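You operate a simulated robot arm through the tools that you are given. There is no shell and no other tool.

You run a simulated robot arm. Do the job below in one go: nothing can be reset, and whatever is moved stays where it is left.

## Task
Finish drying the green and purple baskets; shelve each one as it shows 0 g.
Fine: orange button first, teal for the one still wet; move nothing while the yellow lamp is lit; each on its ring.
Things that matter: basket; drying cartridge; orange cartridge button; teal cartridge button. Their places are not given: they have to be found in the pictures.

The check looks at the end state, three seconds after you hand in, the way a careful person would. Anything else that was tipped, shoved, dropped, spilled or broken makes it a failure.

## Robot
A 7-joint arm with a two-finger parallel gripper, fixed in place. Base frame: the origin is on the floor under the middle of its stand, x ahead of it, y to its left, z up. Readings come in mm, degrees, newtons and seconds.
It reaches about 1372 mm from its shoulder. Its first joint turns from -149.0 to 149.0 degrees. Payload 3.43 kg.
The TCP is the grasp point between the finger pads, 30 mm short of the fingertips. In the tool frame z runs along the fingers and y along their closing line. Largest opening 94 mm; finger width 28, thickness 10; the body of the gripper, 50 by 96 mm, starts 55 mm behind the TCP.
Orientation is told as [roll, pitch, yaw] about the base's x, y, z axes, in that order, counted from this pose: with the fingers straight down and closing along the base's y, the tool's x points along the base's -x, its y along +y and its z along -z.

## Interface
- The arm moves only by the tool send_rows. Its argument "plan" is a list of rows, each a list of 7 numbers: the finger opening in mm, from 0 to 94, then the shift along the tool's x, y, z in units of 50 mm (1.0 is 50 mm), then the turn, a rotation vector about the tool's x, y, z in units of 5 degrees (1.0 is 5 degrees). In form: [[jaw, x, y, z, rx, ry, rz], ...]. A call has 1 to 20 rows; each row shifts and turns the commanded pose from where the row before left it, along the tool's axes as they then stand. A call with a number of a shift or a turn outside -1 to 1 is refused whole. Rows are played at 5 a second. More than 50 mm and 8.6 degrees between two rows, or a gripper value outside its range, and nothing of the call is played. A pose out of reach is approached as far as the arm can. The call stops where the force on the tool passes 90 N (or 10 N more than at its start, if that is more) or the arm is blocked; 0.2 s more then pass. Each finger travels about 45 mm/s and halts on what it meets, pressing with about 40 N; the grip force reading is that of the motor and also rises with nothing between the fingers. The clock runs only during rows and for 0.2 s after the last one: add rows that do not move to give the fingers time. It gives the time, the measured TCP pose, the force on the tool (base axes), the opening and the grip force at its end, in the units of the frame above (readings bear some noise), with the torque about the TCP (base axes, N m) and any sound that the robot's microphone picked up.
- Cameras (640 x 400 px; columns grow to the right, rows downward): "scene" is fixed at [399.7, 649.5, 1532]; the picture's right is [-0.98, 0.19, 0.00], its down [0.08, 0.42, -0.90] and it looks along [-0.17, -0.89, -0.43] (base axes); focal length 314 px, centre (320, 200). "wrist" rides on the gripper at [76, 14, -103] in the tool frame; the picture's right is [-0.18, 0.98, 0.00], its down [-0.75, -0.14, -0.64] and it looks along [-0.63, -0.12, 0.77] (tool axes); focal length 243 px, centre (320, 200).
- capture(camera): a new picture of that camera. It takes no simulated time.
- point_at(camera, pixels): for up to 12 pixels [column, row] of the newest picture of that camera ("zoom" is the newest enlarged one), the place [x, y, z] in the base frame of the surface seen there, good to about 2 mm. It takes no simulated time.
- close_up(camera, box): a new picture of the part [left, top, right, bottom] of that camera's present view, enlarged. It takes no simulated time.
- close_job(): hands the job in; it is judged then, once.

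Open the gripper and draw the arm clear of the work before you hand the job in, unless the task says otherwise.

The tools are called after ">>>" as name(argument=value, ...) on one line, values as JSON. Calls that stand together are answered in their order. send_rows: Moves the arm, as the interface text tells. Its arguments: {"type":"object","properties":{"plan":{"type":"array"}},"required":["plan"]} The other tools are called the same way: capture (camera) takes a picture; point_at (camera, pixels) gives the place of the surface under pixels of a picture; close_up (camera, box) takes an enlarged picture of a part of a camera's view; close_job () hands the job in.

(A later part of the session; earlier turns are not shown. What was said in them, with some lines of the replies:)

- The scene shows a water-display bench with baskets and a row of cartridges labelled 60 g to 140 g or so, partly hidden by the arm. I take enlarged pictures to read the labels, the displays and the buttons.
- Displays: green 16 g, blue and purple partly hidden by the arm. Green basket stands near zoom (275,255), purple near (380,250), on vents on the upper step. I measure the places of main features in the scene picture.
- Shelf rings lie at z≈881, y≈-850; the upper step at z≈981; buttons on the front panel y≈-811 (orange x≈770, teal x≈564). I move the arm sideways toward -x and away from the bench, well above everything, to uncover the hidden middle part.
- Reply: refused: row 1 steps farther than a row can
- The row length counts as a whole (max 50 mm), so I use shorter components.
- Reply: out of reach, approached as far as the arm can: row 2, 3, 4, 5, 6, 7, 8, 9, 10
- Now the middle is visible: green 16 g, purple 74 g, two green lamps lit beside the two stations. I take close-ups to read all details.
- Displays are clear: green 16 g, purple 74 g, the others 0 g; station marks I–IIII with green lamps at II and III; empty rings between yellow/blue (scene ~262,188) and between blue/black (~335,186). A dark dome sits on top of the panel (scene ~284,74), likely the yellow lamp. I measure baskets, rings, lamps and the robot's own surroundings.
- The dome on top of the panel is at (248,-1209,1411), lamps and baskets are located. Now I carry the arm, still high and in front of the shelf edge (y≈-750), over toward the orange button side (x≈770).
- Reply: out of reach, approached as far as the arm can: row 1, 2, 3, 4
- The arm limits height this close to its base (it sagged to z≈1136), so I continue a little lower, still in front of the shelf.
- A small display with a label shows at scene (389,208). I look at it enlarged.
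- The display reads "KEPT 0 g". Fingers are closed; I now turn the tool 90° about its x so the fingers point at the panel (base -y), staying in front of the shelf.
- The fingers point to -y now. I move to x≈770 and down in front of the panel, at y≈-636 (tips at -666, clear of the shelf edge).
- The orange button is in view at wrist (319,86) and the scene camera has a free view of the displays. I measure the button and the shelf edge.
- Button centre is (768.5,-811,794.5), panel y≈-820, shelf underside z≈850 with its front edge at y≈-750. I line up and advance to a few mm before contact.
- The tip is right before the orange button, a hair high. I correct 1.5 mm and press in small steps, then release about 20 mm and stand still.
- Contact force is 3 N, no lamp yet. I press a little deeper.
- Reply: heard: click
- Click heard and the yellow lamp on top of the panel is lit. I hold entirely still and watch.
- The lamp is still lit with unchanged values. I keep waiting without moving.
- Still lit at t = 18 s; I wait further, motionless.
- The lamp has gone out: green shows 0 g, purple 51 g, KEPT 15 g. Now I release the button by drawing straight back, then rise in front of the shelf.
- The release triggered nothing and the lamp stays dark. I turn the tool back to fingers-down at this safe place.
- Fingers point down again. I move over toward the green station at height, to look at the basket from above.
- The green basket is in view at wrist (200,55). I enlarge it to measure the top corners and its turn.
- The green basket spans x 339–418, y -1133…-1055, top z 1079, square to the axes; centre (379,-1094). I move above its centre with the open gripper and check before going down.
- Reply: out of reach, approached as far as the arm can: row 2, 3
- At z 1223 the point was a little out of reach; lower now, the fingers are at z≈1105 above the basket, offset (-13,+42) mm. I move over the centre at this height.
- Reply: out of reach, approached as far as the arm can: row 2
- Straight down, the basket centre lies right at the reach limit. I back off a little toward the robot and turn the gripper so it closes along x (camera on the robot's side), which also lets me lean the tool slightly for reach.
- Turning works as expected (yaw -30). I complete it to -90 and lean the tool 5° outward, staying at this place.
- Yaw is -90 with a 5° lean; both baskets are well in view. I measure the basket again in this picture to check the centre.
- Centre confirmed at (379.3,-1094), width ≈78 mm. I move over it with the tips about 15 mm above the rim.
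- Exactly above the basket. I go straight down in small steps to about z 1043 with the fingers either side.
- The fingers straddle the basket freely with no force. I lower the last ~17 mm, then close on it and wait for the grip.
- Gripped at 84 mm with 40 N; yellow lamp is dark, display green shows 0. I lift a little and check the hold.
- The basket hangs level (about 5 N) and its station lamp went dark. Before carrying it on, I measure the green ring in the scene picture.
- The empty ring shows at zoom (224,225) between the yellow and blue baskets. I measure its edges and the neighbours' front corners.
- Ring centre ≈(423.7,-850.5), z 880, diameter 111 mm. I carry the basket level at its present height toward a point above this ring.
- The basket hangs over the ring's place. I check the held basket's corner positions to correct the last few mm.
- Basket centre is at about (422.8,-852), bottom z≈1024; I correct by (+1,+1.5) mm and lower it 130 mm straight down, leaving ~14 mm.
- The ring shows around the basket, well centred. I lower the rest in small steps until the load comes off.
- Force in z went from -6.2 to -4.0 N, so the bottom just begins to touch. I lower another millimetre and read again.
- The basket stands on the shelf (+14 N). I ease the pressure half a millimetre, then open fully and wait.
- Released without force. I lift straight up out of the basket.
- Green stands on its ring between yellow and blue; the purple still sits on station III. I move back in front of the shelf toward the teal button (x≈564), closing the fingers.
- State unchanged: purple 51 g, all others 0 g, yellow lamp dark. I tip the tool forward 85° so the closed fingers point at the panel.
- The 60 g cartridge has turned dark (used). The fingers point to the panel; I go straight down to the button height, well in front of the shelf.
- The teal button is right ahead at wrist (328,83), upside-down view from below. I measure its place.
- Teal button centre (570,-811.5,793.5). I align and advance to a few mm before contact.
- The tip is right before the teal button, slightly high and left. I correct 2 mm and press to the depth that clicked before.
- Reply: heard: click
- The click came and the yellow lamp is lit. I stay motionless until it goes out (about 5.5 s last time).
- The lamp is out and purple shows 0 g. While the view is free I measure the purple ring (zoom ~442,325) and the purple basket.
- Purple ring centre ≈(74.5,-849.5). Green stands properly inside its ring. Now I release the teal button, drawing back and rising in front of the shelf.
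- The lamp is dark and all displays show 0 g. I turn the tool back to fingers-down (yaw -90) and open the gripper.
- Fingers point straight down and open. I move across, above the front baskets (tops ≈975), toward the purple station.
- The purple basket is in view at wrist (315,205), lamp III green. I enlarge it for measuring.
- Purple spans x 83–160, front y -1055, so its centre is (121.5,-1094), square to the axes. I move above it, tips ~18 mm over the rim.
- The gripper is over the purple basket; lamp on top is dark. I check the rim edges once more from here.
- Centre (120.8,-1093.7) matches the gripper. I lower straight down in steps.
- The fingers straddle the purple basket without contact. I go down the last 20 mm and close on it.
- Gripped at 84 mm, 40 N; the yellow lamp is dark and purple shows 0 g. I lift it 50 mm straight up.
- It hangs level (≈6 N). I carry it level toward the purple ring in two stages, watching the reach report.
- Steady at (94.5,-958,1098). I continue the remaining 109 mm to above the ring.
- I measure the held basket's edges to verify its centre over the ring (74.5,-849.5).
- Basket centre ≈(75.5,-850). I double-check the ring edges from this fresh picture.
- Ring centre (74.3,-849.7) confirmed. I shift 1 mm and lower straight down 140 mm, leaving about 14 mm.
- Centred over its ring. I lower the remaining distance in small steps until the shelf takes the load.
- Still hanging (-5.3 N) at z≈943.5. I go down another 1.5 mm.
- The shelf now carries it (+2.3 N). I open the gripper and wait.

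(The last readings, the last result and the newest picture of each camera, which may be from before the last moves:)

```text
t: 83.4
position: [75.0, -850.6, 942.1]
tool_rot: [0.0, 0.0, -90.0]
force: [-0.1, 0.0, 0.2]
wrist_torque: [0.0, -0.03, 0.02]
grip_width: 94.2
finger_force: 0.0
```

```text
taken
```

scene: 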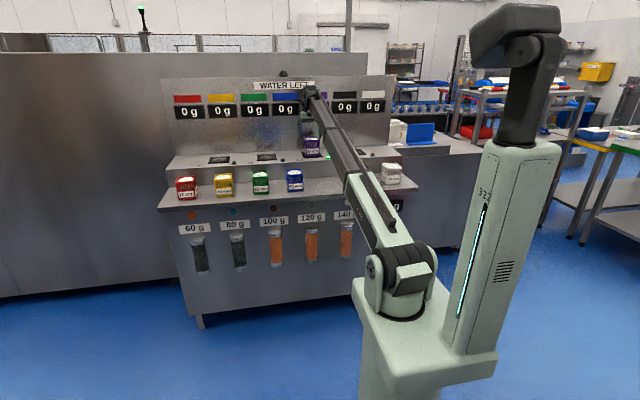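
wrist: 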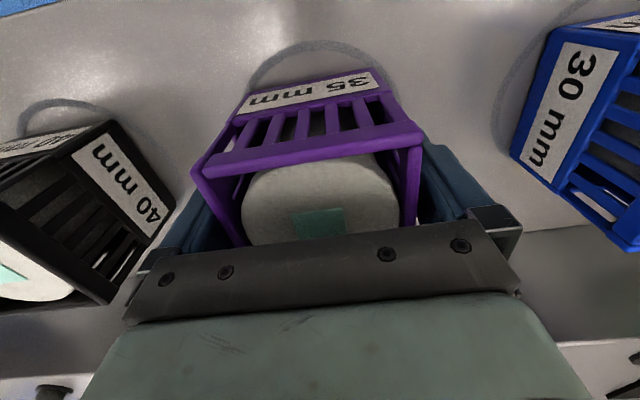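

Released cleanly. I lift straight up out of the basket.

>>> send_rows(plan=[[94, 0, 0, -0.3, 0, 0, 0], [94, 0, 0, -0.4, 0, 0, 0], [94, 0, 0, -0.6, 0, 0, 0], [94, 0, 0, -0.8, 0, 0, 0], [94, 0, 0, -0.8, 0, 0, 0], [94, 0, 0, 0, 0, 0, 0]])

>>> capture(camera="wrist")

>>> capture(camera="scene")

```text
t: 84.8
position: [73.0, -850.4, 1089.2]
tool_rot: [0.0, 0.1, -90.0]
force: [0.3, 0.3, 0.3]
wrist_torque: [0.01, -0.01, 0.01]
grip_width: 93.9
finger_force: 0.0
```

```text
taken
```

wrist: 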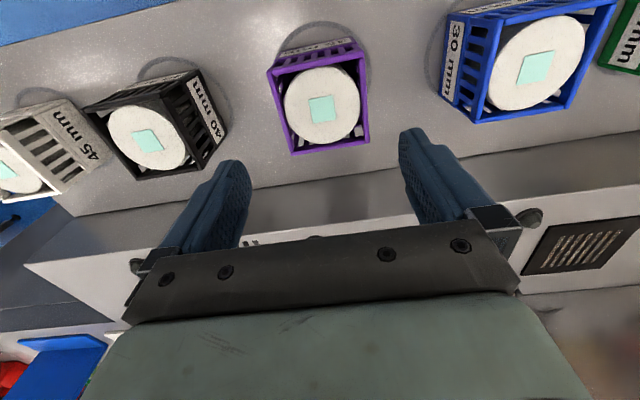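

```text
taken
```

scene: 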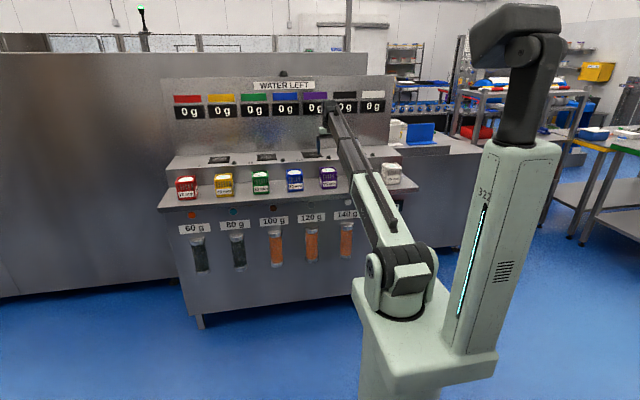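

Purple stands in its ring. I withdraw the arm, above the front baskets, to a clear place in front of the shelf for a last look.

>>> send_rows(plan=[[94, 0.5, 0.8, 0, 0, 0, 0], [94, 0.5, 0.8, 0, 0, 0, 0], [94, 0.5, 0.8, 0, 0, 0, 0], [94, 0.5, 0.8, 0, 0, 0, 0], [94, 0.5, 0.8, 0, 0, 0, 0], [94, 0.5, 0.8, 0, 0, 0, 0], [94, 0.5, 0.8, 0, 0, 0, 0], [94, 0.5, 0.8, 0, 0, 0, 0], [94, 0.5, 0.8, 0, 0, 0, 0], [94, 0.5, 0.8, 0, 0, 0, 0], [94, 0.3, 0.9, 0, 0, 0, 0], [94, 0, 0.9, 0, 0, 0, 0], [94, 0, 0, 0, 0, 0, 0]])

>>> close_up(camera="scene", box=[160, 60, 420, 230])

>>> close_up(camera="scene", box=[270, 150, 410, 220])

```text
t: 87.6
position: [562.5, -583.0, 1088.5]
tool_rot: [0.1, 0.0, -90.1]
force: [0.6, 0.3, 0.1]
wrist_torque: [0.0, 0.02, 0.0]
grip_width: 93.8
finger_force: 0.2
```

```text
2.35 times, centred on (290, 145) of scene
```

zoom: 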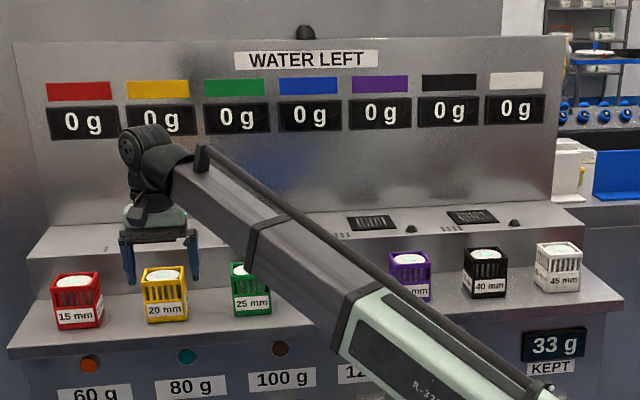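

```text
4.57 times, centred on (340, 185) of scene
```

zoom: 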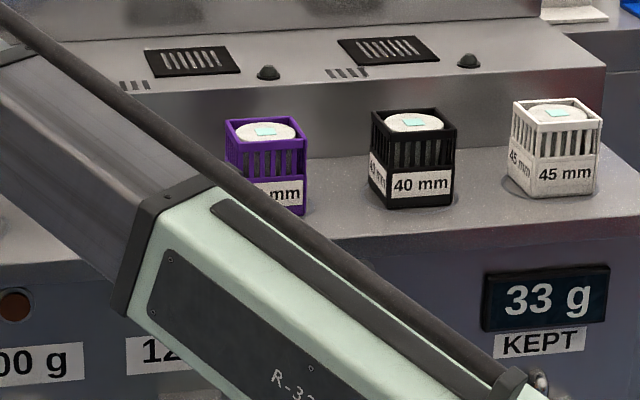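

All displays show 0 g, lamp dark, all baskets upright. I verify purple's and green's final centres against their rings with the last pictures.

>>> point_at(camera="wrist", pixels=[[269, 71], [362, 51], [294, 152], [367, 141], [322, 108], [344, 28]])

>>> capture(camera="wrist")

>>> close_up(camera="scene", box=[165, 160, 305, 215])

```text
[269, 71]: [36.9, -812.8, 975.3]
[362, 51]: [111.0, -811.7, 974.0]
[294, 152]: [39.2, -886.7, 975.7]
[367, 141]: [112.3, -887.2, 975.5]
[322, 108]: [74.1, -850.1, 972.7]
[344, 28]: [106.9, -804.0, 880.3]
```

```text
taken
```

wrist: 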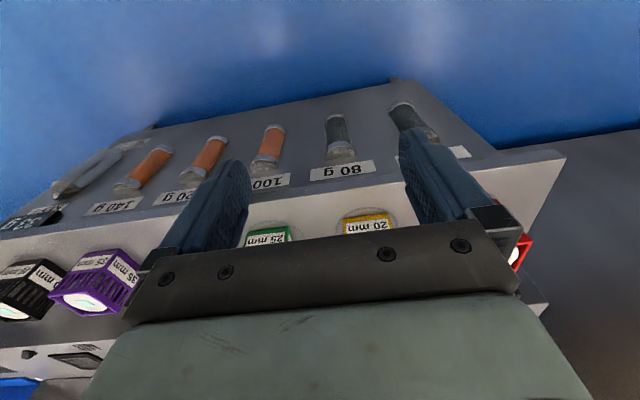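

```text
4.57 times, centred on (235, 188) of scene
```

zoom: 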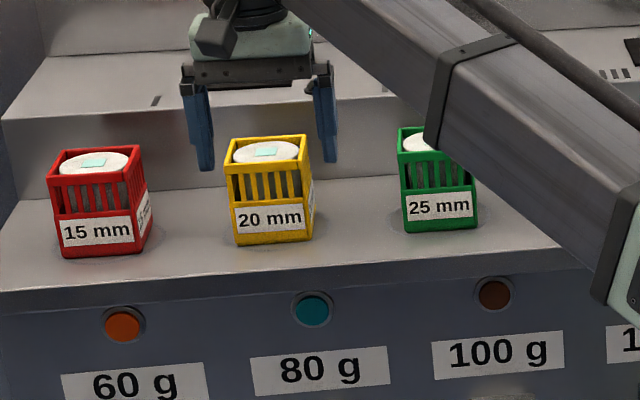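

Purple's centre is (74.1,-850.1), on its ring (74.3,-849.7), and green sits on its ring at (423,-850). Both show 0 g, the yellow lamp is dark, and the gripper is open and clear of the shelf, so I hand in.

>>> close_job()

```text
The job is handed in.
```

Both baskets are dry and shelved, and the job is handed in. I don't have the judge's verdict.

- **Drying:** I pressed orange first, which took green from 16 g to 0 g and purple from 74 g to 51 g. With green already shelved, I pressed teal and purple went to 0 g.
- **Yellow lamp:** The arm stood still, with the fingers resting on the button, for as long as the lamp was lit. I moved nothing until it had gone out.
- **Placement:** Green is on the ring between yellow and blue. Purple is on the ring between blue and black. By my readings both are within about 2 mm of the ring centres.
- **Everything else:** In the last pictures the other baskets were upright and all seven displays read 0 g. The "KEPT" display ended at 33 g. It started at 0 g and rose after each press.

The gripper is open and the arm is in front of the shelf, clear of the work.
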